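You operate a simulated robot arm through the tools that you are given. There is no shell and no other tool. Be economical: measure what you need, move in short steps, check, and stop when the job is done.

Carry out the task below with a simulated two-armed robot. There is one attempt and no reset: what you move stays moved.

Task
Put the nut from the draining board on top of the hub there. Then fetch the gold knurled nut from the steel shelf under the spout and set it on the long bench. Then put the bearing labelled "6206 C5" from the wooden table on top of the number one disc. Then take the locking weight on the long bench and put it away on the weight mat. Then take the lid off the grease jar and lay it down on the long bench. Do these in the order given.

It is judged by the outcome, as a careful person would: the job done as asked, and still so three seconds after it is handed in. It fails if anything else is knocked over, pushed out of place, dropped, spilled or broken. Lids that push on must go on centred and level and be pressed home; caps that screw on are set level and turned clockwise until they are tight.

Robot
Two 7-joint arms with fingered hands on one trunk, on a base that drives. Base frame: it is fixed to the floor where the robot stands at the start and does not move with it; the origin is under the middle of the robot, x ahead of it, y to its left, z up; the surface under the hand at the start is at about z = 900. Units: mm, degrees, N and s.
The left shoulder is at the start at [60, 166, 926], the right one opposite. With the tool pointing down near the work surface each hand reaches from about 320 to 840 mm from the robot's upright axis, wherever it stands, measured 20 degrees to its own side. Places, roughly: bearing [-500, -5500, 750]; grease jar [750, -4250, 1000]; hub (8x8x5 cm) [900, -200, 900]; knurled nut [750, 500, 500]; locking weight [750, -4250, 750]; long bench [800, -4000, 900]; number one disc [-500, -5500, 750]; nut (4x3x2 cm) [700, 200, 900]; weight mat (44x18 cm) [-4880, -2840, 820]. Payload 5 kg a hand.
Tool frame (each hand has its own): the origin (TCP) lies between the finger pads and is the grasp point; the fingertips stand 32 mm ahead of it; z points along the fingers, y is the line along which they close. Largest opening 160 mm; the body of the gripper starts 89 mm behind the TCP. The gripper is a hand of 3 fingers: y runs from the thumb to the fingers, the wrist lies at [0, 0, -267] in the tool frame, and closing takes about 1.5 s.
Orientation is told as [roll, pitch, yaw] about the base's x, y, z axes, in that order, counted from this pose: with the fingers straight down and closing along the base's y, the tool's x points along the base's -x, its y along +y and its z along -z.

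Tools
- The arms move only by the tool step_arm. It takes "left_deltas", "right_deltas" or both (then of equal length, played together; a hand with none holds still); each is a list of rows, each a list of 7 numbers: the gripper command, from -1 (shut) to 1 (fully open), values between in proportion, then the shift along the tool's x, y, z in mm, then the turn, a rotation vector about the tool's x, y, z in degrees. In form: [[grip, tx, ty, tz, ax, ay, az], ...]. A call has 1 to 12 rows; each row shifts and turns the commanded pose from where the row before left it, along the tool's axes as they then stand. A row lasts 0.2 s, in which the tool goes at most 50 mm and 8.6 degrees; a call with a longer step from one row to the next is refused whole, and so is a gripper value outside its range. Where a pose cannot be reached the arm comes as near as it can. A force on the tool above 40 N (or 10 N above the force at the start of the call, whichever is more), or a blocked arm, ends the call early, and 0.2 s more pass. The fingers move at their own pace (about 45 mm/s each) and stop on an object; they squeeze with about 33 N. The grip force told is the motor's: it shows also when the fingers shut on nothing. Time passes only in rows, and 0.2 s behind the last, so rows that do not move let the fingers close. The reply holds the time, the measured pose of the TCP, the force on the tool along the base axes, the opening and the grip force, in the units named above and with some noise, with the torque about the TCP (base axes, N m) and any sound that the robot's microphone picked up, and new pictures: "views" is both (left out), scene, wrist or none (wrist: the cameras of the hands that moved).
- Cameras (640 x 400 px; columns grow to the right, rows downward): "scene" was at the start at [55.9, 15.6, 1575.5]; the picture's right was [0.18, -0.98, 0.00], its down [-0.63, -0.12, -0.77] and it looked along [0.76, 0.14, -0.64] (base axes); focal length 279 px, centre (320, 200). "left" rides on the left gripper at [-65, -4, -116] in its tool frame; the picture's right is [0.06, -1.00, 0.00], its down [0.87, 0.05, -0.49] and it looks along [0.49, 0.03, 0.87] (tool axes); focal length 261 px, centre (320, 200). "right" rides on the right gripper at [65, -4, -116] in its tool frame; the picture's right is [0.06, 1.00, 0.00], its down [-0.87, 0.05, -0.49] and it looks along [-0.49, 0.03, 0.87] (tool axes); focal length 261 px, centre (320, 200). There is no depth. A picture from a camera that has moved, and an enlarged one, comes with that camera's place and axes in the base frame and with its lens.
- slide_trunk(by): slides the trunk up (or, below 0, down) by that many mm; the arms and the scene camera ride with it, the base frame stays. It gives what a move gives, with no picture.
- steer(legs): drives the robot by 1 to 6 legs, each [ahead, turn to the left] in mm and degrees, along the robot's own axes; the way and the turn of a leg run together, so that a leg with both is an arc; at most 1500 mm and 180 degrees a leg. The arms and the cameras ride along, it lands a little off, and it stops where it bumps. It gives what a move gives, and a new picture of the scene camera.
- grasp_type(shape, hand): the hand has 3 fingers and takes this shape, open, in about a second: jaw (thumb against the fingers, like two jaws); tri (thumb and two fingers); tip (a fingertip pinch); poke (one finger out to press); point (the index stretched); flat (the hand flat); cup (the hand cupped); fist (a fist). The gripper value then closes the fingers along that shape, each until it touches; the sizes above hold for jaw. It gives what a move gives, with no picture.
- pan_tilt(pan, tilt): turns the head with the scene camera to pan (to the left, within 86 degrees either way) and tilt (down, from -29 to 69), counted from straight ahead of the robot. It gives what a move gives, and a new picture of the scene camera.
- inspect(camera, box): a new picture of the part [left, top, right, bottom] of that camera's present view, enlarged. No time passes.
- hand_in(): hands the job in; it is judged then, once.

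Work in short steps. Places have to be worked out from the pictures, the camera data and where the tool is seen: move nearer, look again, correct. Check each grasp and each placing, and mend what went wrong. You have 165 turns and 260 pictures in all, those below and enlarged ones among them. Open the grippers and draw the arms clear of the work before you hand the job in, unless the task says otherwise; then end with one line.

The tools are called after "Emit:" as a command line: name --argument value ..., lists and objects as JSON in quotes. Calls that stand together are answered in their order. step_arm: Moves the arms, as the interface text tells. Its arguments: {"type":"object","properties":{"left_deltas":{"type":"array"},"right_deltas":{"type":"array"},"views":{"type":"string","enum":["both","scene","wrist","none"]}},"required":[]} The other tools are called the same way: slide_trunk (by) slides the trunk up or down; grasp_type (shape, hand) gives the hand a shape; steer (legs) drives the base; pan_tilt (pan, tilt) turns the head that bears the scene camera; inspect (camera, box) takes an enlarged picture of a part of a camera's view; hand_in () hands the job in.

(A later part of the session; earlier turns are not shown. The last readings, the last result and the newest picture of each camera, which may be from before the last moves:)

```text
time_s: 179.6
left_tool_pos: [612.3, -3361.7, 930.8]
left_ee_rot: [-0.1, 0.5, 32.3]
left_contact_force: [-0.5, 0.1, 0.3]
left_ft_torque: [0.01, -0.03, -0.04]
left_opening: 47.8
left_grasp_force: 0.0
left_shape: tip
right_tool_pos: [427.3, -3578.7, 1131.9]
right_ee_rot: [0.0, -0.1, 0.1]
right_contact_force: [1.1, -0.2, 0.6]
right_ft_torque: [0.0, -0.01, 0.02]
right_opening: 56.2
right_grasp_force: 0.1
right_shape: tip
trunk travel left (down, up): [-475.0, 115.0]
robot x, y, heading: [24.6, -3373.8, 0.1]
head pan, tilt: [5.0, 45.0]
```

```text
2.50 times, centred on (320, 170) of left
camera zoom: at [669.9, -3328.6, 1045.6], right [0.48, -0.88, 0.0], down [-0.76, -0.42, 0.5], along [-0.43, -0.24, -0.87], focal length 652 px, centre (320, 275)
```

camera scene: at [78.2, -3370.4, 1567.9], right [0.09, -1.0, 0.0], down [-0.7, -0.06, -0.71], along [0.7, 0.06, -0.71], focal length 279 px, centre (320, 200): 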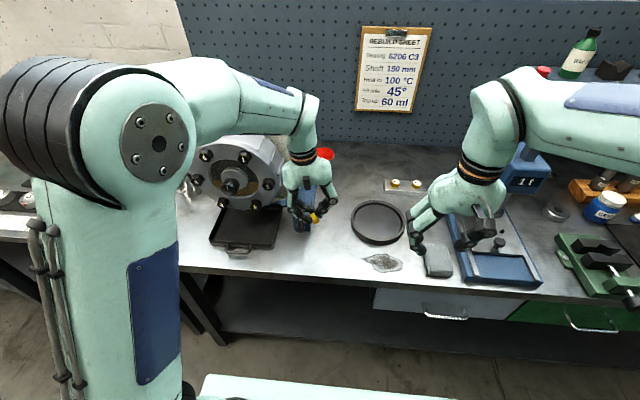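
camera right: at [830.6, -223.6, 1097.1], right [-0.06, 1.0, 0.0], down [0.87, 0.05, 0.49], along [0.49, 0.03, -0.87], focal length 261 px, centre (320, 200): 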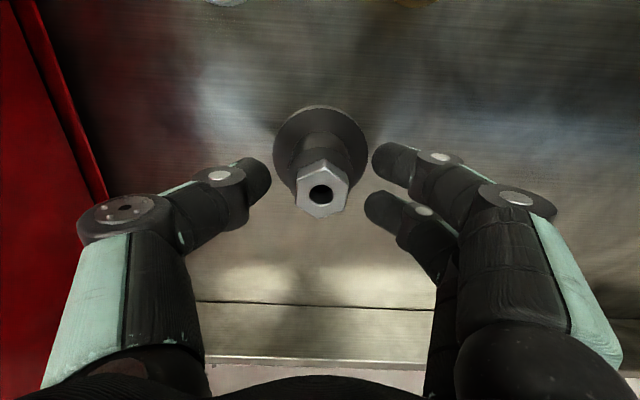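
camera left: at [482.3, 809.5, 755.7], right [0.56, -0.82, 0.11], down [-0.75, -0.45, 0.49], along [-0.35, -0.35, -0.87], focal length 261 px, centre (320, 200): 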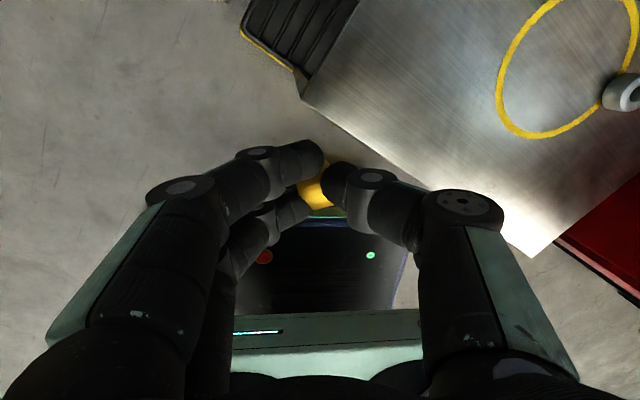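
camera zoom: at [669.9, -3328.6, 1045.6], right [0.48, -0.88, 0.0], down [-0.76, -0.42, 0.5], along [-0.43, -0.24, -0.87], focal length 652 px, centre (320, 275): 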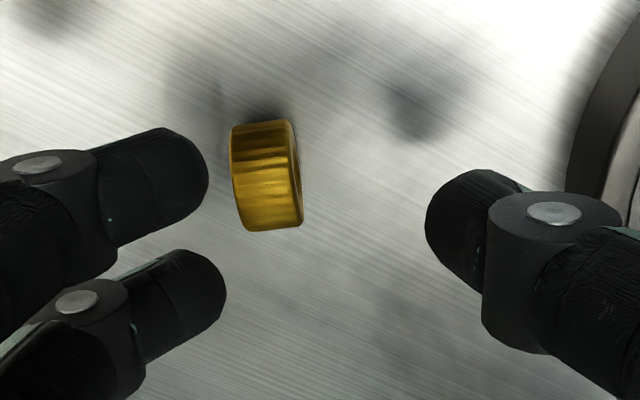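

Aligned with the nut's axis. I shift 14 mm to centre, lower to z≈907 and close.

Emit:
step_arm --left_deltas '[[-0.4, 0, 7, 0, 0, 0, 0], [-0.4, 0, 7, 0, 0, 0, 0], [-0.4, 0, 0, 8, 0, 0, 0], [-0.4, 0, 0, 8, 0, 0, 0], [-0.4, 0, 0, 8, 0, 0, 0], [-0.7, 0, 0, 0, 0, 0, 0], [-1, 0, 0, 0, 0, 0, 0], [-1, 0, 0, 0, 0, 0, 0], [-1, 0, 0, 0, 0, 0, 0], [-1, 0, 0, 0, 0, 0, 0]]' --views "none"

Emit:
inspect --camera "left" --box '[200, 90, 440, 250]'

```text
time_s: 181.8
left_tool_pos: [604.5, -3349.6, 908.9]
left_ee_rot: [0.0, 0.4, 32.3]
left_contact_force: [0.5, 0.9, 3.3]
left_ft_torque: [0.05, 0.04, 0.02]
left_opening: 9.8
left_grasp_force: 33.0
left_shape: tip
right_tool_pos: [426.1, -3578.8, 1130.7]
right_ee_rot: [0.0, -0.1, 0.1]
right_contact_force: [-0.1, 0.4, 0.4]
right_ft_torque: [0.0, 0.01, -0.01]
right_opening: 56.1
right_grasp_force: 0.1
right_shape: tip
trunk travel left (down, up): [-475.0, 115.0]
robot x, y, heading: [31.3, -3374.7, 0.2]
head pan, tilt: [5.0, 45.0]
```

```text
2.50 times, centred on (320, 170) of left
camera zoom: at [662.6, -3317.7, 1023.0], right [0.48, -0.88, 0.0], down [-0.76, -0.42, 0.5], along [-0.43, -0.24, -0.87], focal length 652 px, centre (320, 275)
```

zoom: 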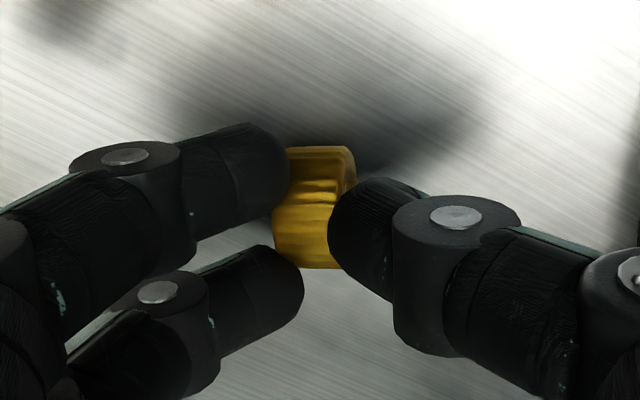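

Gripped. I lift 15 mm and tilt the hand 40° (thumb side down).

Emit:
step_arm --left_deltas '[[-1, 0, 0, -8, 0, 0, 0], [-1, 0, 0, -8, -8, 0, 0], [-1, 0, 0, 0, -8, 0, 0], [-1, 0, 0, 0, -8, 0, 0], [-1, 0, 0, 0, -8, 0, 0], [-1, 0, 0, 0, -8, 0, 0], [-1, 0, 0, 0, 0, 0, 0]]' --views "scene"

Emit:
inspect --camera "scene" --box '[300, 180, 380, 250]'

```text
time_s: 183.4
left_tool_pos: [605.6, -3349.7, 923.5]
left_ee_rot: [40.0, 0.4, 32.2]
left_contact_force: [0.3, 0.7, -1.0]
left_ft_torque: [-0.04, 0.0, -0.02]
left_opening: 6.9
left_grasp_force: 33.4
left_shape: tip
right_tool_pos: [426.0, -3577.9, 1130.3]
right_ee_rot: [0.0, -0.1, 0.1]
right_contact_force: [0.6, -0.4, -1.3]
right_ft_torque: [0.01, 0.0, -0.01]
right_opening: 55.7
right_grasp_force: 0.0
right_shape: tip
trunk travel left (down, up): [-475.0, 115.0]
robot x, y, heading: [23.3, -3379.1, 0.0]
head pan, tilt: [5.0, 45.0]
camera scene: at [78.0, -3370.4, 1568.0], right [0.09, -1.0, 0.0], down [-0.7, -0.06, -0.71], along [0.7, 0.06, -0.71], focal length 279 px, centre (320, 200)
```

scene: 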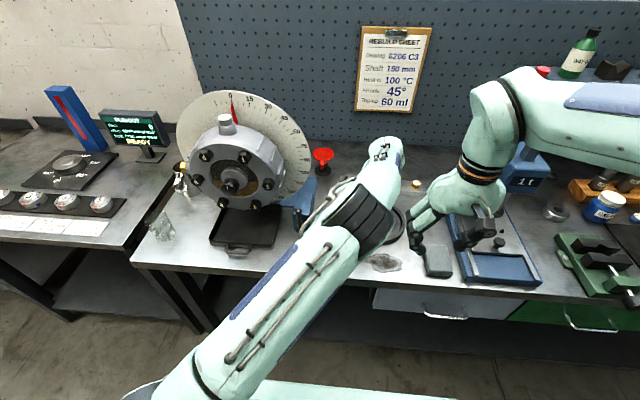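

```text
5.71 times, centred on (340, 215) of scene
camera zoom: at [78.0, -3370.4, 1568.0], right [0.09, -1.0, 0.0], down [-0.7, -0.06, -0.71], along [0.7, 0.06, -0.71], focal length 1592 px, centre (206, 114)
```

zoom: 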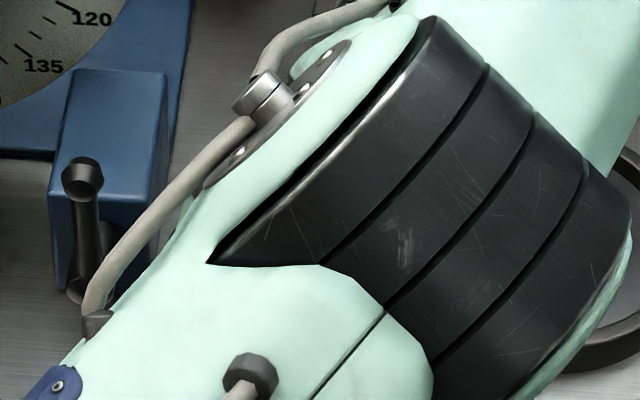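

The arm swung its elbow but nothing touched. I use the wrist view and lower the tilted nut to touch.

Emit:
step_arm --left_deltas '[[-1, 0, -2.6, 3.1, 0, 0, 0], [-1, 0, -2.6, 3.1, 0, 0, 0], [-1, 0, -1.9, 2.3, 0, 0, 0], [-1, 0, 0, 0, 0, 0, 0]]' --views "wrist"

```text
time_s: 184.4
left_tool_pos: [604.4, -3349.2, 912.6]
left_ee_rot: [39.9, 0.2, 32.3]
left_contact_force: [0.0, -0.5, -0.7]
left_ft_torque: [0.0, 0.02, -0.02]
left_opening: 6.9
left_grasp_force: 33.1
left_shape: tip
right_tool_pos: [427.4, -3578.4, 1131.4]
right_ee_rot: [0.0, 0.0, 0.1]
right_contact_force: [-0.5, -0.1, 0.6]
right_ft_torque: [0.01, 0.01, -0.03]
right_opening: 55.8
right_grasp_force: 0.0
right_shape: tip
trunk travel left (down, up): [-475.0, 115.0]
robot x, y, heading: [29.4, -3377.0, 0.1]
head pan, tilt: [5.0, 45.0]
camera left: at [701.7, -3379.2, 996.9], right [0.35, -0.68, -0.64], down [-0.59, -0.69, 0.42], along [-0.73, 0.23, -0.65], focal length 261 px, centre (320, 200)
```

left: 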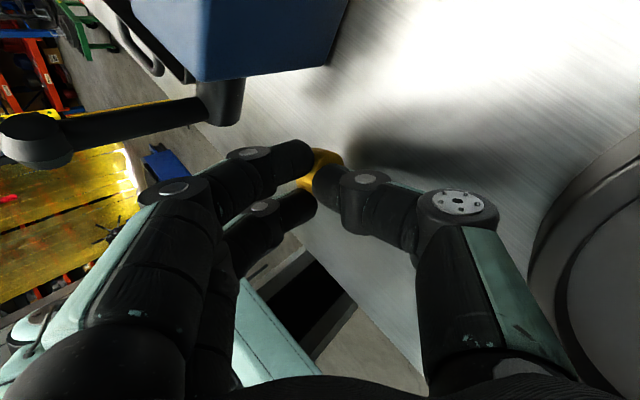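

Emit:
step_arm --left_deltas '[[-1, 0, -1.3, 1.5, 0, 0, 0], [-1, 0, -1.3, 1.5, 0, 0, 0], [-1, 0, -1.3, 1.5, 0, 0, 0], [-1, 0, 0, 0, 0, 0, 0]]' --views "none"

```text
time_s: 185.4
left_tool_pos: [603.6, -3348.3, 906.4]
left_ee_rot: [40.0, 0.3, 32.3]
left_contact_force: [0.3, -0.5, -0.6]
left_ft_torque: [-0.02, -0.03, 0.02]
left_opening: 6.9
left_grasp_force: 32.8
left_shape: tip
right_tool_pos: [426.9, -3578.3, 1130.7]
right_ee_rot: [0.0, -0.1, 0.1]
right_contact_force: [0.0, -0.1, -0.8]
right_ft_torque: [0.0, -0.01, 0.0]
right_opening: 55.9
right_grasp_force: 0.0
right_shape: tip
trunk travel left (down, up): [-475.0, 115.0]
robot x, y, heading: [21.7, -3378.9, 0.2]
head pan, tilt: [5.0, 45.0]
```

Emit:
step_arm --left_deltas '[[-1, 0, -1.3, 1.5, 0, 0, 0], [-1, 0, -1.3, 1.5, 0, 0, 0], [-1, 0, -0.6, 0.8, 0, 0, 0], [-1, 0, 0, 0, 0, 0, 0]]' --views "none"

Emit:
inspect --camera "left" --box '[240, 100, 420, 240]'

```text
time_s: 186.4
left_tool_pos: [605.8, -3349.4, 900.8]
left_ee_rot: [39.9, 0.3, 32.3]
left_contact_force: [0.0, 0.0, -0.3]
left_ft_torque: [-0.05, -0.01, 0.03]
left_opening: 6.8
left_grasp_force: 32.7
left_shape: tip
right_tool_pos: [427.3, -3578.8, 1130.2]
right_ee_rot: [0.0, -0.2, 0.1]
right_contact_force: [1.1, -0.5, 0.1]
right_ft_torque: [0.03, -0.05, 0.01]
right_opening: 56.0
right_grasp_force: 0.1
right_shape: tip
trunk travel left (down, up): [-475.0, 115.0]
robot x, y, heading: [23.7, -3378.2, 0.5]
head pan, tilt: [5.0, 45.0]
```

```text
2.86 times, centred on (330, 170) of left
camera zoom: at [701.4, -3378.9, 985.3], right [0.35, -0.68, -0.64], down [-0.59, -0.69, 0.42], along [-0.73, 0.23, -0.65], focal length 745 px, centre (291, 286)
```

zoom: 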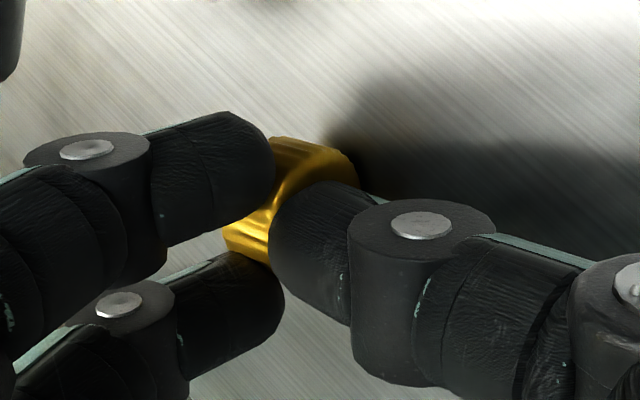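

Emit:
step_arm --left_deltas '[[-1, 0, -0.8, 1, 0, 0, 0], [-1, 0, -0.8, 1, 0, 0, 0], [-1, 0, -0.8, 1, 0, 0, 0], [-1, 0, 0, 0, 0, 0, 0]]' --views "none"

```text
time_s: 187.4
left_tool_pos: [604.3, -3350.5, 899.3]
left_ee_rot: [39.9, 0.1, 32.1]
left_contact_force: [4.5, -2.4, 23.3]
left_ft_torque: [0.45, 0.1, -0.01]
left_opening: 7.4
left_grasp_force: 32.8
left_shape: tip
right_tool_pos: [425.8, -3579.0, 1131.3]
right_ee_rot: [0.1, -0.2, 0.1]
right_contact_force: [0.0, 1.1, 0.5]
right_ft_torque: [0.03, -0.01, 0.0]
right_opening: 55.8
right_grasp_force: 0.0
right_shape: tip
trunk travel left (down, up): [-475.0, 115.0]
robot x, y, heading: [25.7, -3375.6, -0.2]
head pan, tilt: [5.0, 45.0]
```

Touching. I open while rising so the thumb slides out sideways and the nut lies down.

Emit:
step_arm --left_deltas '[[-0.85, 0, 1.9, -2.3, 0, 0, 0], [-0.65, 0, 3.2, -3.8, 0, 0, 0], [-0.45, 0, 3.2, -3.8, 0, 0, 0], [-0.3, 0, 3.2, -3.8, 0, 0, 0], [-0.3, 0, 0, 0, 0, 0, 0]]' --views "none"

Emit:
inspect --camera "left" --box '[200, 90, 440, 250]'

```text
time_s: 188.6
left_tool_pos: [602.6, -3348.8, 915.8]
left_ee_rot: [39.9, 0.4, 32.2]
left_contact_force: [-0.2, -0.1, -1.4]
left_ft_torque: [0.03, -0.01, -0.01]
left_opening: 55.5
left_grasp_force: 0.1
left_shape: tip
right_tool_pos: [426.5, -3579.2, 1130.6]
right_ee_rot: [0.0, -0.1, 0.2]
right_contact_force: [0.0, 0.1, 0.1]
right_ft_torque: [-0.01, 0.02, 0.01]
right_opening: 56.2
right_grasp_force: 0.1
right_shape: tip
trunk travel left (down, up): [-475.0, 115.0]
robot x, y, heading: [27.4, -3378.2, -0.0]
head pan, tilt: [5.0, 45.0]
```

```text
2.50 times, centred on (320, 170) of left
camera zoom: at [700.9, -3379.0, 999.7], right [0.35, -0.68, -0.64], down [-0.59, -0.69, 0.42], along [-0.73, 0.23, -0.65], focal length 652 px, centre (320, 275)
```

zoom: 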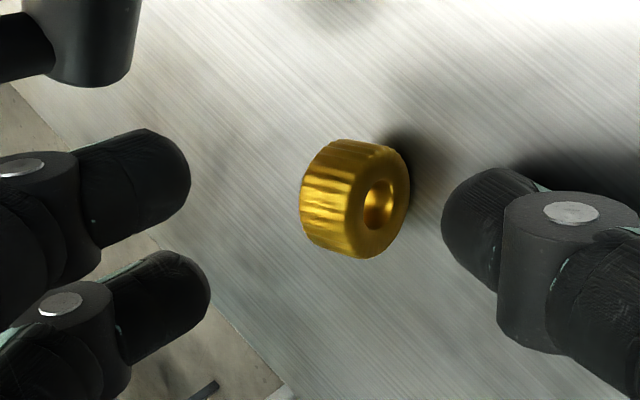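

The nut stands at rest on the bench by itself. I withdraw the left hand upward, levelling it again.

Emit:
step_arm --left_deltas '[[-0.3, 0, 9.6, -11.5, 0, 0, 0], [-0.3, 0, 16, -19, 0, 0, 0], [-0.3, 0, 16, -19, 0, 0, 0], [-0.3, 0, 16, -19, 0, 0, 0], [-0.3, 0, 0, 0, 8, 0, 0], [-0.3, 0, 0, 0, 8, 0, 0], [-0.3, 0, 0, 0, 8, 0, 0], [-0.3, 0, 0, 0, 8, 0, 0], [-0.3, 0, 0, 0, 8, 0, 0], [-0.3, 30, 0, -30, 0, 0, 0]]' --views "scene"

```text
time_s: 190.8
left_tool_pos: [577.7, -3367.7, 1037.3]
left_ee_rot: [-0.3, 0.4, 32.2]
left_contact_force: [-0.7, -0.2, 0.7]
left_ft_torque: [0.05, -0.05, -0.02]
left_opening: 56.0
left_grasp_force: 0.0
left_shape: tip
right_tool_pos: [425.4, -3580.6, 1130.4]
right_ee_rot: [0.2, -0.2, 0.0]
right_contact_force: [-0.2, -0.1, -0.2]
right_ft_torque: [-0.01, -0.03, 0.0]
right_opening: 55.9
right_grasp_force: 0.0
right_shape: tip
trunk travel left (down, up): [-475.0, 115.0]
robot x, y, heading: [27.1, -3377.1, -0.1]
head pan, tilt: [5.0, 45.0]
camera scene: at [76.9, -3371.4, 1567.9], right [0.09, -1.0, 0.0], down [-0.7, -0.06, -0.71], along [0.7, 0.06, -0.71], focal length 279 px, centre (320, 200)
```

scene: 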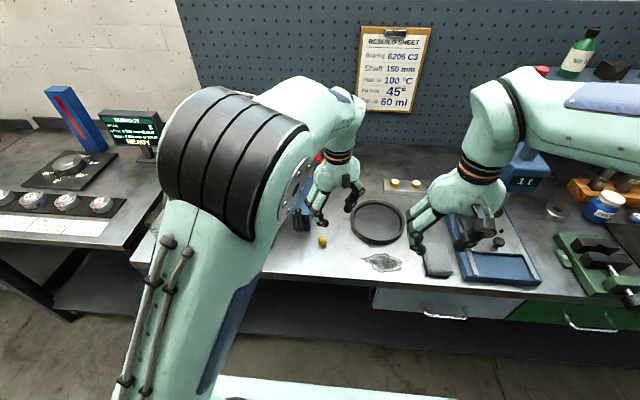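

I check how the nut rests.

Emit:
inspect --camera "scene" --box '[302, 225, 342, 260]'

Emit:
inspect --camera "scene" --box '[510, 160, 640, 300]'

```text
11.43 times, centred on (322, 242) of scene
camera zoom: at [76.9, -3371.4, 1567.9], right [0.09, -1.0, 0.0], down [-0.7, -0.06, -0.71], along [0.7, 0.06, -0.71], focal length 3185 px, centre (297, -286)
```

zoom: 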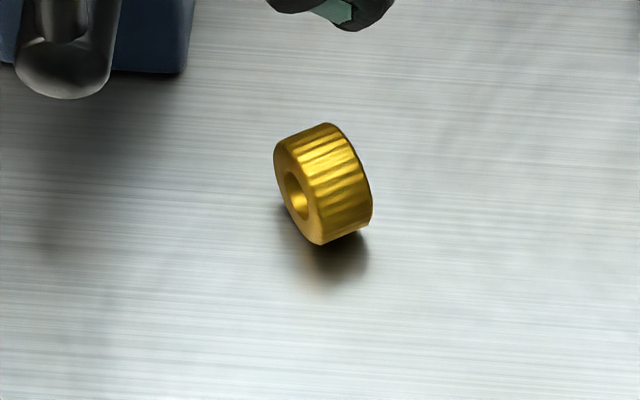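

```text
2.86 times, centred on (575, 230) of scene
camera zoom: at [76.9, -3371.4, 1567.9], right [0.09, -1.0, 0.0], down [-0.7, -0.06, -0.71], along [0.7, 0.06, -0.71], focal length 796 px, centre (-409, 114)
```

zoom: 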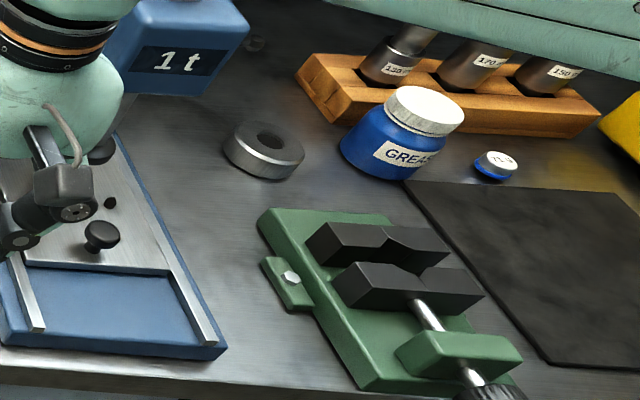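

The nut rests on its edge, stable; grease jar and the nearby items are noted for later. Next the bearing: I retract the left hand and drive toward the wooden table.

Emit:
step_arm --left_deltas '[[-0.3, 37, 23, -10, 0, 0, 7], [-0.3, 39, 18, -10, 0, 0, 7], [-0.3, 40, 10, -10, 0, 0, 7], [-0.3, 20, 20, 0, 0, 0, 7]]' --views "none"

Emit:
steer --legs '[[-100, 0], [0, -113], [1350, 0], [0, 23]]'

```text
time_s: 191.8
left_tool_pos: [427.2, -3351.2, 1065.9]
left_ee_rot: [-0.3, 0.2, 4.0]
left_contact_force: [0.1, 0.6, 0.4]
left_ft_torque: [-0.01, -0.01, 0.03]
left_opening: 56.0
left_grasp_force: 0.0
left_shape: tip
right_tool_pos: [427.0, -3578.3, 1131.5]
right_ee_rot: [0.0, -0.2, 0.1]
right_contact_force: [0.1, 0.4, -0.1]
right_ft_torque: [0.0, 0.05, 0.0]
right_opening: 56.2
right_grasp_force: 0.0
right_shape: tip
trunk travel left (down, up): [-475.0, 115.0]
robot x, y, heading: [26.4, -3380.7, 0.2]
head pan, tilt: [5.0, 45.0]
```

```text
time_s: 205.5
left_tool_pos: [-605.9, -5018.7, 1066.4]
left_ee_rot: [-0.3, 0.3, -86.7]
left_contact_force: [0.0, 0.0, 1.1]
left_ft_torque: [0.01, 0.03, -0.01]
left_opening: 56.0
left_grasp_force: 0.1
left_shape: tip
right_tool_pos: [-831.0, -5015.7, 1131.5]
right_ee_rot: [0.0, 0.0, -90.8]
right_contact_force: [0.6, -0.9, 0.8]
right_ft_torque: [0.01, 0.03, 0.02]
right_opening: 55.9
right_grasp_force: 0.1
right_shape: tip
trunk travel left (down, up): [-475.0, 115.0]
robot x, y, heading: [-623.5, -4617.7, -91.0]
head pan, tilt: [5.0, 45.0]
camera scene: at [-614.1, -4667.8, 1567.9], right [-1.0, -0.07, 0.0], down [-0.05, 0.71, -0.71], along [0.05, -0.71, -0.71], focal length 279 px, centre (320, 200)
```

scene: 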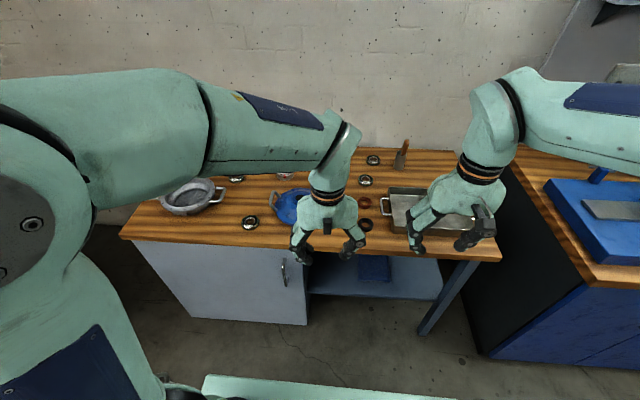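

I enlarge the wooden table in two parts to find the bearings and the number one disc.

Emit:
inspect --camera "scene" --box '[150, 140, 320, 250]'

Emit:
inspect --camera "scene" --box '[320, 140, 490, 250]'

```text
3.64 times, centred on (235, 195) of scene
camera zoom: at [-614.1, -4667.8, 1567.9], right [-1.0, -0.07, 0.0], down [-0.05, 0.71, -0.71], along [0.05, -0.71, -0.71], focal length 1013 px, centre (629, 218)
```

zoom: 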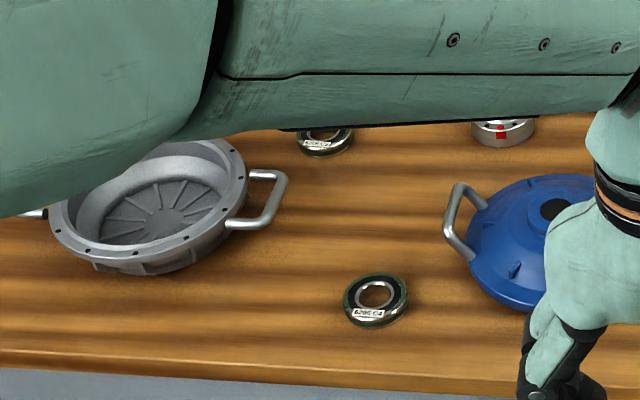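

```text
3.64 times, centred on (405, 195) of scene
camera zoom: at [-614.1, -4667.8, 1567.9], right [-1.0, -0.07, 0.0], down [-0.05, 0.71, -0.71], along [0.05, -0.71, -0.71], focal length 1013 px, centre (11, 218)
```

zoom: 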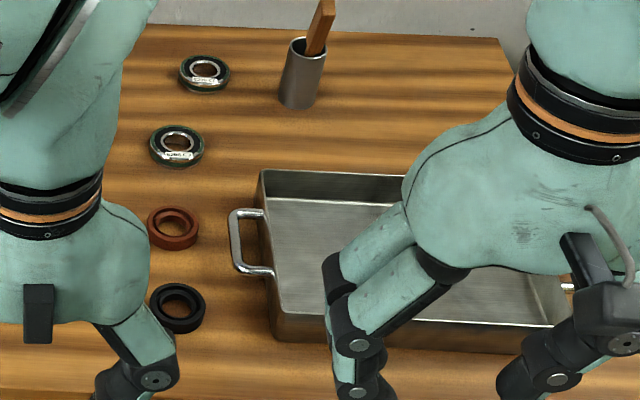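

I zoom on each label.

Emit:
inspect --camera "scene" --box '[235, 208, 265, 232]'

Emit:
inspect --camera "scene" --box '[350, 150, 390, 192]'

Emit:
inspect --camera "scene" --box '[222, 165, 300, 190]'

```text
16.00 times, centred on (250, 220) of scene
camera zoom: at [-614.1, -4667.8, 1567.9], right [-1.0, -0.07, 0.0], down [-0.05, 0.71, -0.71], along [0.05, -0.71, -0.71], focal length 4459 px, centre (1440, -120)
```

zoom: 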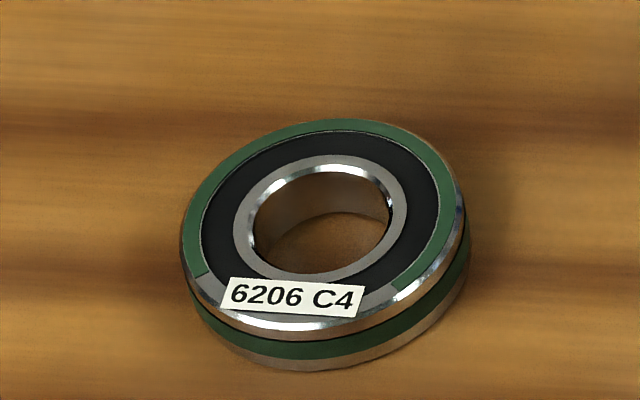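

```text
9.52 times, centred on (370, 171) of scene
camera zoom: at [-614.1, -4667.8, 1567.9], right [-1.0, -0.07, 0.0], down [-0.05, 0.71, -0.71], along [0.05, -0.71, -0.71], focal length 2654 px, centre (-156, 476)
```

zoom: 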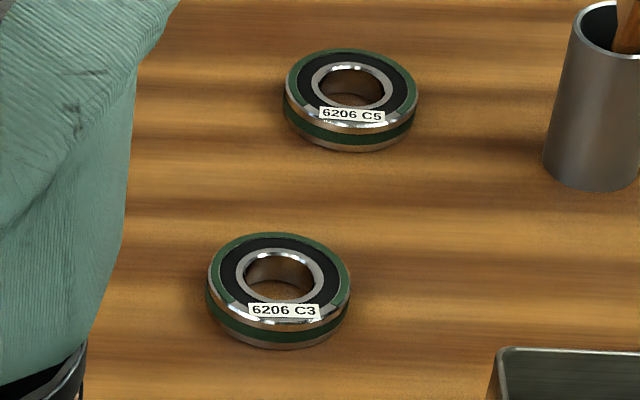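

```text
8.21 times, centred on (261, 178) of scene
camera zoom: at [-614.1, -4667.8, 1567.9], right [-1.0, -0.07, 0.0], down [-0.05, 0.71, -0.71], along [0.05, -0.71, -0.71], focal length 2287 px, centre (804, 385)
```

zoom: 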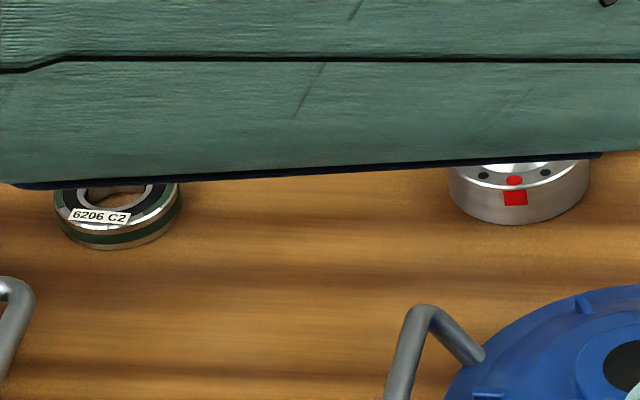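

C5 is the farthest one near (-790,-5756). The left arm hides part of the table; I swing the left hand out to the left and look again.

Emit:
step_arm --left_deltas '[[-0.3, 0, 48, 0, 0, 0, 0], [-0.3, 0, 48, 0, 0, 0, 0], [-0.3, 0, 48, 0, 0, 0, 0], [-0.3, 0, 48, 0, 0, 0, 0], [-0.3, 0, 48, 0, 0, 0, 0], [-0.3, 0, 48, 0, 0, 0, 0]]' --views "scene"

Emit:
inspect --camera "scene" --box '[260, 140, 350, 230]'

```text
time_s: 206.9
left_tool_pos: [-318.9, -5003.5, 1062.7]
left_ee_rot: [-0.2, 0.2, -86.7]
left_contact_force: [-0.2, -0.2, 0.5]
left_ft_torque: [0.0, 0.0, 0.0]
left_opening: 55.7
left_grasp_force: 0.1
left_shape: tip
right_tool_pos: [-831.3, -5015.0, 1130.7]
right_ee_rot: [0.0, -0.1, -90.8]
right_contact_force: [0.7, 0.5, -0.2]
right_ft_torque: [0.03, 0.0, 0.01]
right_opening: 56.0
right_grasp_force: 0.1
right_shape: tip
trunk travel left (down, up): [-475.0, 115.0]
robot x, y, heading: [-623.5, -4613.5, -90.9]
head pan, tilt: [5.0, 45.0]
camera scene: at [-613.8, -4667.4, 1567.9], right [-1.0, -0.07, 0.0], down [-0.05, 0.71, -0.71], along [0.05, -0.71, -0.71], focal length 279 px, centre (320, 200)
```

scene: 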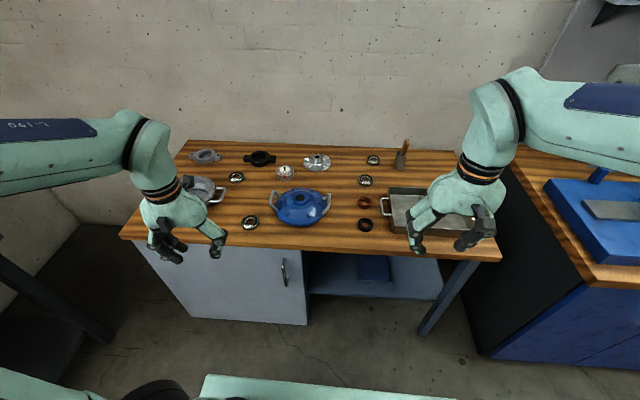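

```text
4.44 times, centred on (305, 185) of scene
camera zoom: at [-613.8, -4667.4, 1567.9], right [-1.0, -0.07, 0.0], down [-0.05, 0.71, -0.71], along [0.05, -0.71, -0.71], focal length 1239 px, centre (387, 267)
```

zoom: 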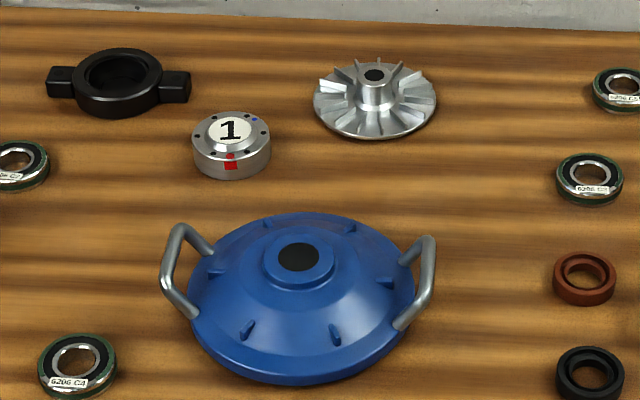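

The "1" disc is the silver one near the middle. C5 is near the back, ~(-793,-5775) with table top ≈740. I drive 260 mm closer and look straight down at the clearance.

Emit:
steer --legs '[[260, 0]]'

Emit:
pan_tilt --pan 0 --tilt 66

```text
time_s: 208.8
left_tool_pos: [-323.5, -5262.5, 1062.4]
left_ee_rot: [-0.2, 0.3, -86.6]
left_contact_force: [0.5, 0.0, 0.2]
left_ft_torque: [0.02, 0.01, 0.0]
left_opening: 55.6
left_grasp_force: 0.1
left_shape: tip
right_tool_pos: [-834.3, -5273.6, 1131.6]
right_ee_rot: [0.0, 0.0, -91.0]
right_contact_force: [-0.3, 0.0, -0.4]
right_ft_torque: [0.05, 0.01, 0.0]
right_opening: 56.0
right_grasp_force: 0.0
right_shape: tip
trunk travel left (down, up): [-475.0, 115.0]
robot x, y, heading: [-624.8, -4875.2, -91.2]
head pan, tilt: [5.0, 45.0]
camera scene: at [-618.7, -4927.1, 1567.9], right [-1.0, -0.07, 0.0], down [-0.05, 0.71, -0.71], along [0.05, -0.7, -0.71], focal length 279 px, centre (320, 200)
```

scene: 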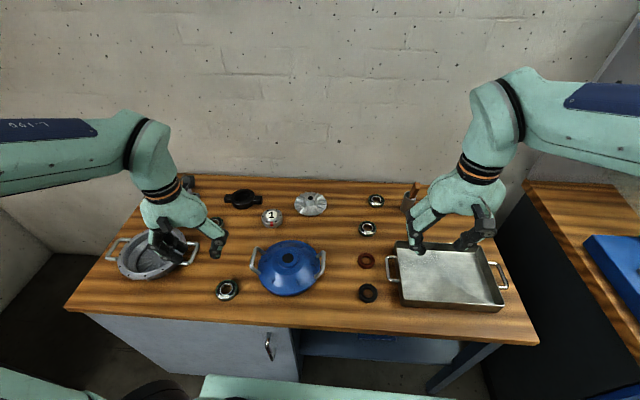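

```text
time_s: 209.6
left_tool_pos: [-323.3, -5261.7, 1064.3]
left_ee_rot: [-0.2, 0.3, -86.7]
left_contact_force: [0.6, 0.5, 0.2]
left_ft_torque: [0.01, -0.01, 0.02]
left_opening: 55.7
left_grasp_force: 0.1
left_shape: tip
right_tool_pos: [-834.6, -5272.0, 1130.1]
right_ee_rot: [0.0, -0.1, -90.9]
right_contact_force: [0.1, -0.1, 0.0]
right_ft_torque: [-0.01, 0.01, 0.0]
right_opening: 56.1
right_grasp_force: 0.0
right_shape: tip
trunk travel left (down, up): [-475.0, 115.0]
robot x, y, heading: [-625.9, -4873.6, -90.9]
head pan, tilt: [0.0, 66.0]
camera scene: at [-625.4, -4904.2, 1541.9], right [-1.0, 0.02, 0.0], down [0.01, 0.91, -0.41], along [-0.01, -0.41, -0.91], focal length 279 px, centre (320, 200)
```

scene: 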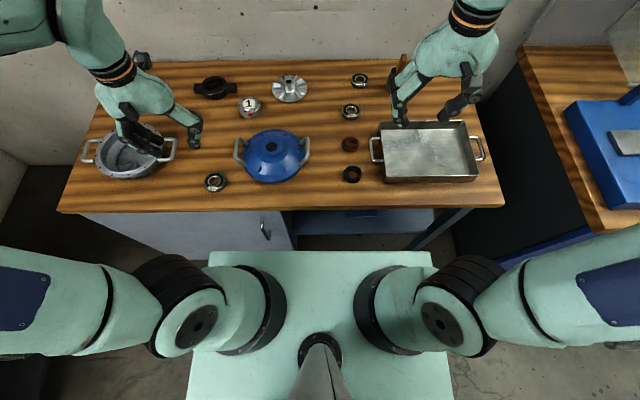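

C5 triangulates to (-789,-5753), top z≈766. I advance 35 mm more, raise the trunk 100 mm for reach, and open the right hand.

Emit:
steer --legs '[[35, 0]]'

Emit:
slide_trunk --by 100

Emit:
step_arm --right_deltas '[[0, -40, 5, 25, 0, 0, 0], [0, -40, 5, 25, 0, 0, 0], [0, -40, 5, 25, 0, 0, 0], [0, -40, 5, 25, 0, 0, 0], [0, -40, 5, 25, 0, 0, 0], [0, -40, 5, 25, 0, 0, 0], [0, -40, 5, 25, 0, 0, 0], [0, -40, 5, 25, 0, 0, 0], [0, -40, 5, 25, 0, 0, 0], [0, -20, 0, 40, 0, 0, 0], [0, 0, 0, 0, 0, 0, 0]]' --views "wrist"

```text
time_s: 210.5
left_tool_pos: [-323.5, -5298.3, 1063.4]
left_ee_rot: [-0.2, 0.5, -86.8]
left_contact_force: [0.4, -0.9, 0.4]
left_ft_torque: [0.06, -0.02, 0.03]
left_opening: 55.7
left_grasp_force: 0.2
left_shape: tip
right_tool_pos: [-835.6, -5310.2, 1131.2]
right_ee_rot: [0.0, 0.1, -90.8]
right_contact_force: [1.4, -0.6, 1.1]
right_ft_torque: [0.06, -0.01, -0.01]
right_opening: 56.0
right_grasp_force: 0.1
right_shape: tip
trunk travel left (down, up): [-475.0, 115.0]
robot x, y, heading: [-631.6, -4910.7, -90.8]
head pan, tilt: [0.0, 66.0]
camera scene: at [-626.0, -4941.5, 1541.7], right [-1.0, 0.02, 0.0], down [0.01, 0.91, -0.41], along [-0.01, -0.41, -0.91], focal length 279 px, centre (320, 200)
```

scene: 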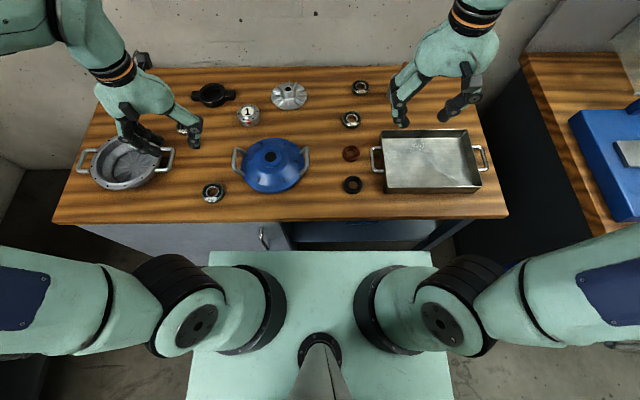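

```text
time_s: 211.8
left_tool_pos: [-323.7, -5296.5, 1162.9]
left_ee_rot: [-0.3, 0.3, -86.7]
left_contact_force: [-0.2, 0.4, 0.2]
left_ft_torque: [0.01, -0.01, 0.03]
left_opening: 55.8
left_grasp_force: 0.1
left_shape: tip
right_tool_pos: [-835.7, -5308.6, 1231.1]
right_ee_rot: [0.0, -0.1, -90.9]
right_contact_force: [0.0, -1.1, 0.5]
right_ft_torque: [-0.04, 0.02, -0.05]
right_opening: 56.0
right_grasp_force: 0.1
right_shape: tip
trunk travel left (down, up): [-575.0, 15.0]
robot x, y, heading: [-628.2, -4908.2, -90.8]
head pan, tilt: [0.0, 66.0]
```

```text
time_s: 214.2
left_tool_pos: [-323.1, -5295.1, 1163.6]
left_ee_rot: [-0.1, 0.4, -86.7]
left_contact_force: [0.7, -0.1, 0.1]
left_ft_torque: [-0.04, -0.01, 0.01]
left_opening: 56.0
left_grasp_force: 0.1
left_shape: tip
right_tool_pos: [-797.5, -5687.6, 966.2]
right_ee_rot: [-0.1, -0.1, -90.9]
right_contact_force: [0.0, 0.4, -0.6]
right_ft_torque: [-0.06, 0.0, -0.01]
right_opening: 79.4
right_grasp_force: 0.0
right_shape: tip
trunk travel left (down, up): [-575.0, 15.0]
robot x, y, heading: [-632.2, -4908.1, -90.8]
head pan, tilt: [0.0, 66.0]
camera right: at [-799.5, -5621.6, 1080.9], right [1.0, 0.05, 0.0], down [0.04, -0.87, 0.49], along [0.02, -0.49, -0.87], focal length 261 px, centre (320, 200)
```

right: 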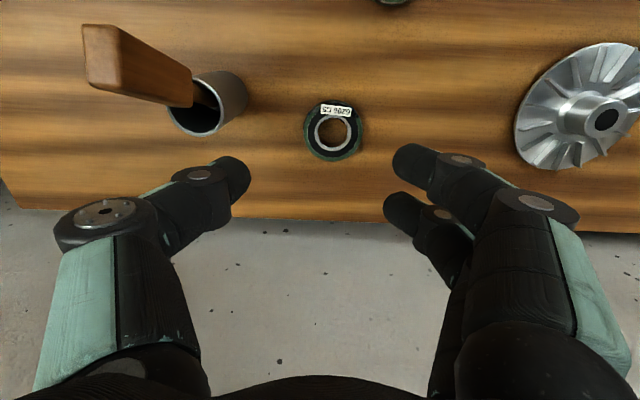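

The bearing (label C5 visible) is at about (-780,-5703). I centre over it and lower to z≈830.

Emit:
step_arm --right_deltas '[[-0.1, -5, 6, 25, 0, 0, 0], [-0.1, -5, 6, 35, 0, 0, 0], [-0.1, -4, 5, 40, 0, 0, 0], [-0.1, 0, 0, 36, 0, 0, 0], [-0.1, 0, 0, 0, 0, 0, 0]]' --views "wrist"

```text
time_s: 215.4
left_tool_pos: [-323.0, -5295.4, 1163.3]
left_ee_rot: [-0.2, 0.2, -86.7]
left_contact_force: [-0.1, -0.7, 0.3]
left_ft_torque: [0.03, -0.03, 0.02]
left_opening: 55.7
left_grasp_force: 0.0
left_shape: tip
right_tool_pos: [-778.2, -5705.3, 833.3]
right_ee_rot: [0.0, -0.3, -91.0]
right_contact_force: [1.0, -3.0, 10.4]
right_ft_torque: [-0.01, -0.49, -0.11]
right_opening: 72.2
right_grasp_force: 0.0
right_shape: tip
trunk travel left (down, up): [-575.0, 15.0]
robot x, y, heading: [-626.1, -4909.7, -91.0]
head pan, tilt: [0.0, 66.0]
camera right: at [-780.6, -5638.0, 947.3], right [1.0, 0.05, 0.0], down [0.04, -0.87, 0.5], along [0.02, -0.5, -0.87], focal length 261 px, centre (320, 200)
```

right: 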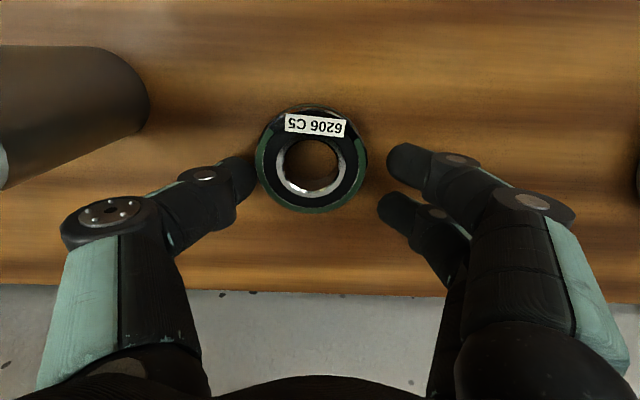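

Contact: the table is nearer z≈800. I raise 4 mm and shift 6 mm toward the thumb and 6 mm back to centre on the bearing.

Emit:
step_arm --right_deltas '[[-0.1, 0, 0, -4, 0, 0, 0], [-0.1, 5, -6, 0, 0, 0, 0], [-0.1, 0, 0, 0, 0, 0, 0]]' --views "wrist"

```text
time_s: 216.2
left_tool_pos: [-322.2, -5297.5, 1163.7]
left_ee_rot: [-0.2, 0.3, -86.6]
left_contact_force: [-0.2, -0.3, 0.2]
left_ft_torque: [-0.02, 0.01, 0.02]
left_opening: 55.5
left_grasp_force: 0.0
left_shape: tip
right_tool_pos: [-782.6, -5698.3, 834.8]
right_ee_rot: [-0.1, 0.0, -91.0]
right_contact_force: [0.4, 0.0, -1.0]
right_ft_torque: [-0.01, 0.0, 0.02]
right_opening: 72.3
right_grasp_force: 0.0
right_shape: tip
trunk travel left (down, up): [-575.0, 15.0]
robot x, y, heading: [-626.0, -4905.4, -90.8]
head pan, tilt: [0.0, 66.0]
camera right: at [-787.7, -5632.5, 948.8], right [1.0, 0.05, 0.0], down [0.04, -0.87, 0.49], along [0.02, -0.49, -0.87], focal length 261 px, centre (320, 200)
```

right: 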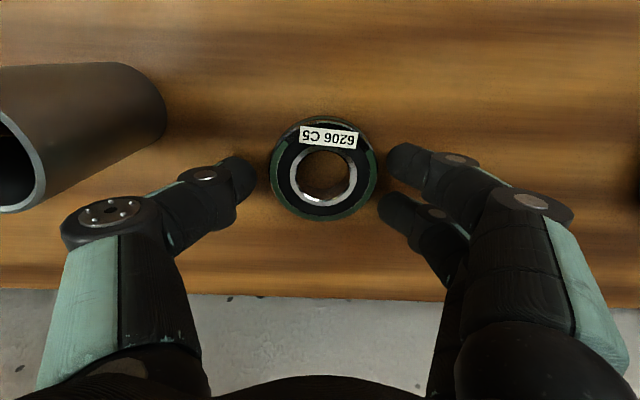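

Centred at the right height. Closing.

Emit:
step_arm --right_deltas '[[-0.3, 0, 0, 1, 0, 0, 0], [-0.6, 0, 0, 0, 0, 0, 0], [-1, 0, 0, 0, 0, 0, 0], [-1, 0, 0, 0, 0, 0, 0], [-1, 0, 0, 0, 0, 0, 0]]' --views "none"

Emit:
step_arm --right_deltas '[[-1, 0, 0, -10, 0, 0, 0], [-1, 0, 0, -20, 0, 0, 0], [-1, 0, 0, -30, 0, 0, 0], [-1, 0, 0, 0, 0, 0, 0]]' --views "wrist"

```text
time_s: 217.4
left_tool_pos: [-324.0, -5297.3, 1162.2]
left_ee_rot: [-0.3, 0.3, -86.7]
left_contact_force: [-0.4, 0.0, 0.3]
left_ft_torque: [0.03, -0.03, 0.04]
left_opening: 55.7
left_grasp_force: 0.0
left_shape: tip
right_tool_pos: [-785.2, -5699.2, 833.8]
right_ee_rot: [0.0, -0.1, -90.9]
right_contact_force: [0.5, 0.1, -0.6]
right_ft_torque: [0.0, 0.0, 0.0]
right_opening: 51.0
right_grasp_force: 33.3
right_shape: tip
trunk travel left (down, up): [-575.0, 15.0]
robot x, y, heading: [-628.9, -4910.0, -90.8]
head pan, tilt: [0.0, 66.0]
```

```text
time_s: 218.4
left_tool_pos: [-323.0, -5296.4, 1164.1]
left_ee_rot: [-0.2, 0.2, -86.7]
left_contact_force: [-0.1, 0.8, 0.0]
left_ft_torque: [0.03, -0.01, 0.02]
left_opening: 55.8
left_grasp_force: 0.1
left_shape: tip
right_tool_pos: [-784.8, -5697.8, 892.8]
right_ee_rot: [-0.1, -0.1, -90.9]
right_contact_force: [0.4, -0.3, -2.0]
right_ft_torque: [-0.04, 0.01, 0.02]
right_opening: 50.9
right_grasp_force: 33.1
right_shape: tip
trunk travel left (down, up): [-575.0, 15.0]
robot x, y, heading: [-628.4, -4908.7, -90.8]
head pan, tilt: [0.0, 66.0]
camera right: at [-788.0, -5631.8, 1008.2], right [1.0, 0.05, 0.0], down [0.04, -0.87, 0.49], along [0.02, -0.49, -0.87], focal length 261 px, centre (320, 200)
```

right: 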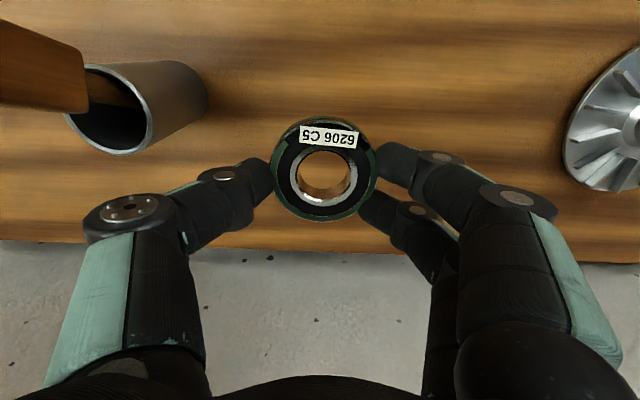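

Held level (bearing base 34 mm below TCP). The "1" disc is near (-401,-5572). I carry the bearing over at z≈935.

Emit:
step_arm --right_deltas '[[-1, 5, 10, -30, 0, 0, 0], [-1, 13, 40, -10, 0, 0, 0], [-1, 13, 42, 0, 0, 0, 0], [-1, 13, 42, 0, 0, 0, 0], [-1, 13, 42, 0, 0, 0, 0], [-1, 13, 42, 0, 0, 0, 0], [-1, 13, 42, 0, 0, 0, 0], [-1, 13, 42, 0, 0, 0, 0], [-1, 13, 42, 0, 0, 0, 0], [-1, 0, 0, 0, 0, 0, 0]]' --views "wrist"

```text
time_s: 220.6
left_tool_pos: [-323.8, -5296.7, 1162.9]
left_ee_rot: [-0.2, 0.4, -86.8]
left_contact_force: [-0.2, 0.2, 0.9]
left_ft_torque: [0.02, -0.01, -0.01]
left_opening: 55.8
left_grasp_force: 0.0
left_shape: tip
right_tool_pos: [-439.1, -5594.9, 932.2]
right_ee_rot: [0.0, -0.1, -91.0]
right_contact_force: [-0.4, 0.4, -2.0]
right_ft_torque: [-0.05, -0.04, -0.01]
right_opening: 50.9
right_grasp_force: 32.4
right_shape: tip
trunk travel left (down, up): [-575.0, 15.0]
robot x, y, heading: [-628.0, -4908.4, -91.2]
head pan, tilt: [0.0, 66.0]
camera right: at [-442.9, -5528.1, 1047.6], right [1.0, 0.05, 0.0], down [0.04, -0.87, 0.49], along [0.02, -0.49, -0.87], focal length 261 px, centre (320, 200)
```

right: 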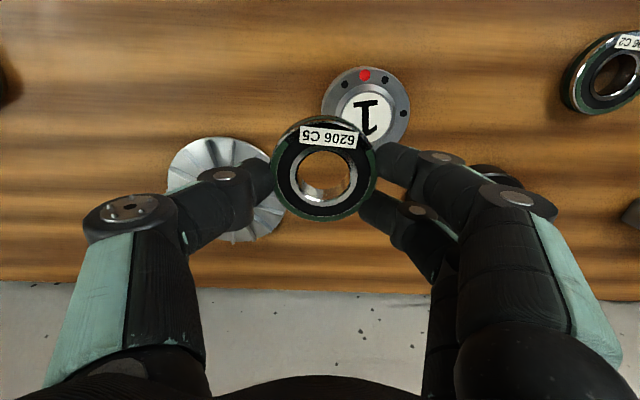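

Disc centre ≈ (-404.5,-5568); the held bearing is at (-438,-5584). I shift +33.5/+16.5 and lower to just above.

Emit:
step_arm --right_deltas '[[-1, 8, 17, 0, 0, 0, 0], [-1, 8, 16.5, 0, 0, 0, 0], [-1, 0, 0, 20, 0, 0, 0], [-1, 0, 0, 20, 0, 0, 0], [-1, 0, 0, 14, 0, 0, 0], [-1, 0, 0, 0, 0, 0, 0]]' --views "wrist"

Emit:
inspect --camera "scene" --box '[215, 75, 285, 145]'

```text
time_s: 222.0
left_tool_pos: [-322.9, -5297.0, 1163.7]
left_ee_rot: [-0.1, 0.3, -86.7]
left_contact_force: [0.7, 0.0, -0.6]
left_ft_torque: [-0.02, -0.02, 0.01]
left_opening: 55.6
left_grasp_force: 0.0
left_shape: tip
right_tool_pos: [-405.9, -5578.9, 879.4]
right_ee_rot: [0.0, -0.1, -91.0]
right_contact_force: [-0.9, 1.1, -1.0]
right_ft_torque: [0.06, -0.03, -0.02]
right_opening: 50.7
right_grasp_force: 32.8
right_shape: tip
trunk travel left (down, up): [-575.0, 15.0]
robot x, y, heading: [-629.7, -4909.3, -91.0]
head pan, tilt: [0.0, 66.0]
camera right: at [-409.6, -5512.1, 993.3], right [1.0, 0.05, 0.0], down [0.04, -0.87, 0.49], along [0.02, -0.49, -0.87], focal length 261 px, centre (320, 200)
```

right: 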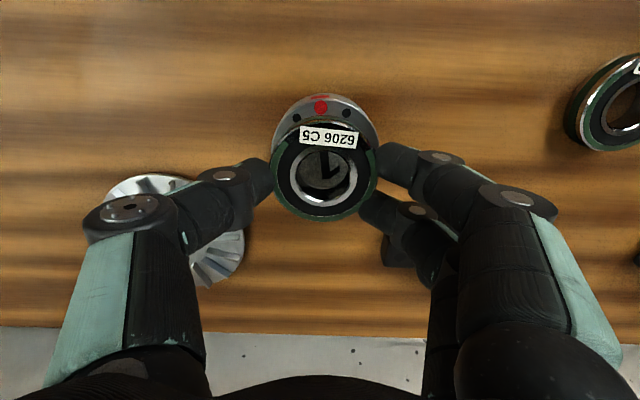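

```text
5.71 times, centred on (250, 110) of scene
camera zoom: at [-625.7, -4939.2, 1641.8], right [-1.0, 0.02, 0.0], down [0.01, 0.91, -0.41], along [-0.01, -0.41, -0.91], focal length 1592 px, centre (720, 714)
```

zoom: 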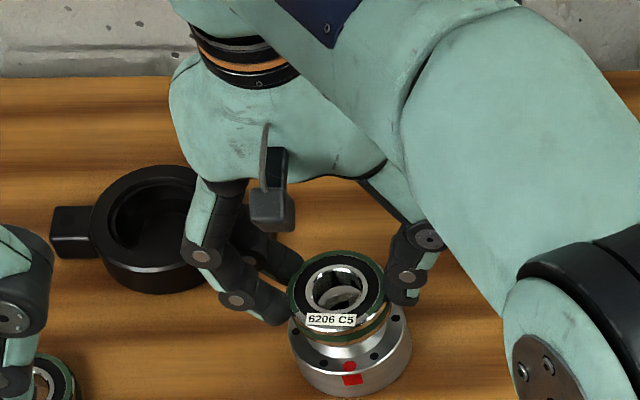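

Aligned. I lower in small steps until contact.

Emit:
step_arm --right_deltas '[[-1, 0, 0, 3, 0, 0, 0], [-1, 0, 0, 2, 0, 0, 0], [-1, 0, 0, 2, 0, 0, 0], [-1, 0, 0, 2, 0, 0, 0], [-1, 0, 0, 0, 0, 0, 0]]' --views "none"

```text
time_s: 223.2
left_tool_pos: [-324.2, -5297.5, 1163.8]
left_ee_rot: [-0.2, 0.3, -86.8]
left_contact_force: [0.7, 1.1, -0.5]
left_ft_torque: [-0.01, 0.01, -0.02]
left_opening: 55.9
left_grasp_force: 0.1
left_shape: tip
right_tool_pos: [-406.8, -5578.4, 869.6]
right_ee_rot: [0.0, -0.1, -90.8]
right_contact_force: [-0.5, -0.2, -2.0]
right_ft_torque: [-0.02, 0.03, -0.02]
right_opening: 51.1
right_grasp_force: 33.0
right_shape: tip
trunk travel left (down, up): [-575.0, 15.0]
robot x, y, heading: [-629.5, -4908.9, -91.0]
head pan, tilt: [0.0, 66.0]
```

Emit:
step_arm --right_deltas '[[-1, 0, 0, 2, 0, 0, 0], [-1, 0, 0, 2, 0, 0, 0], [-1, 0, 0, 2, 0, 0, 0], [-1, 0, 0, 0, 0, 0, 0]]' --views "none"

Emit:
inspect --camera "scene" --box '[230, 100, 280, 150]'

```text
time_s: 224.2
left_tool_pos: [-322.9, -5296.0, 1163.4]
left_ee_rot: [-0.2, 0.2, -86.7]
left_contact_force: [-0.6, -0.3, 0.0]
left_ft_torque: [0.02, -0.03, -0.01]
left_opening: 55.8
left_grasp_force: 0.1
left_shape: tip
right_tool_pos: [-405.4, -5577.5, 865.2]
right_ee_rot: [0.1, -0.1, -90.8]
right_contact_force: [0.2, 0.2, -1.0]
right_ft_torque: [-0.01, -0.04, 0.0]
right_opening: 50.8
right_grasp_force: 33.0
right_shape: tip
trunk travel left (down, up): [-575.0, 15.0]
robot x, y, heading: [-628.8, -4911.0, -90.9]
head pan, tilt: [0.0, 66.0]
```

```text
8.00 times, centred on (255, 125) of scene
camera zoom: at [-625.7, -4939.2, 1641.9], right [-1.0, 0.02, 0.0], down [0.01, 0.91, -0.41], along [-0.01, -0.41, -0.91], focal length 2230 px, centre (840, 800)
```

zoom: 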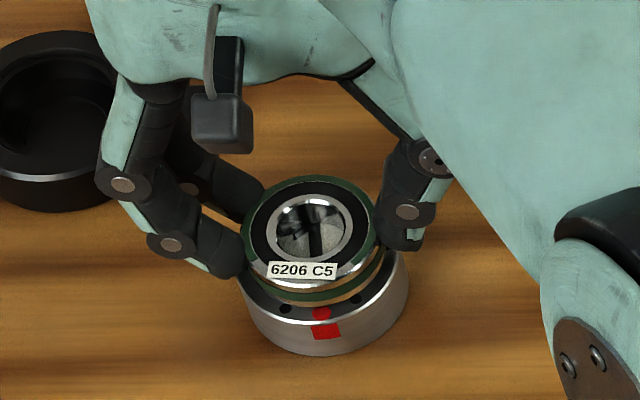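

Emit:
step_arm --right_deltas '[[-1, 0, 0, 2, 0, 0, 0], [-1, 0, 0, 2, 0, 0, 0], [-1, 0, 0, 1.5, 0, 0, 0], [-1, 0, 0, 0, 0, 0, 0]]' --views "none"

```text
time_s: 225.2
left_tool_pos: [-324.4, -5295.1, 1164.4]
left_ee_rot: [-0.2, 0.2, -86.7]
left_contact_force: [0.2, 0.2, -1.1]
left_ft_torque: [-0.03, 0.01, 0.02]
left_opening: 55.9
left_grasp_force: 0.1
left_shape: tip
right_tool_pos: [-406.0, -5577.5, 863.2]
right_ee_rot: [0.3, -0.3, -90.8]
right_contact_force: [-1.5, -1.4, 28.9]
right_ft_torque: [0.02, 0.01, 0.02]
right_opening: 51.7
right_grasp_force: 33.0
right_shape: tip
trunk travel left (down, up): [-575.0, 15.0]
robot x, y, heading: [-625.6, -4909.0, -91.1]
head pan, tilt: [0.0, 66.0]
```

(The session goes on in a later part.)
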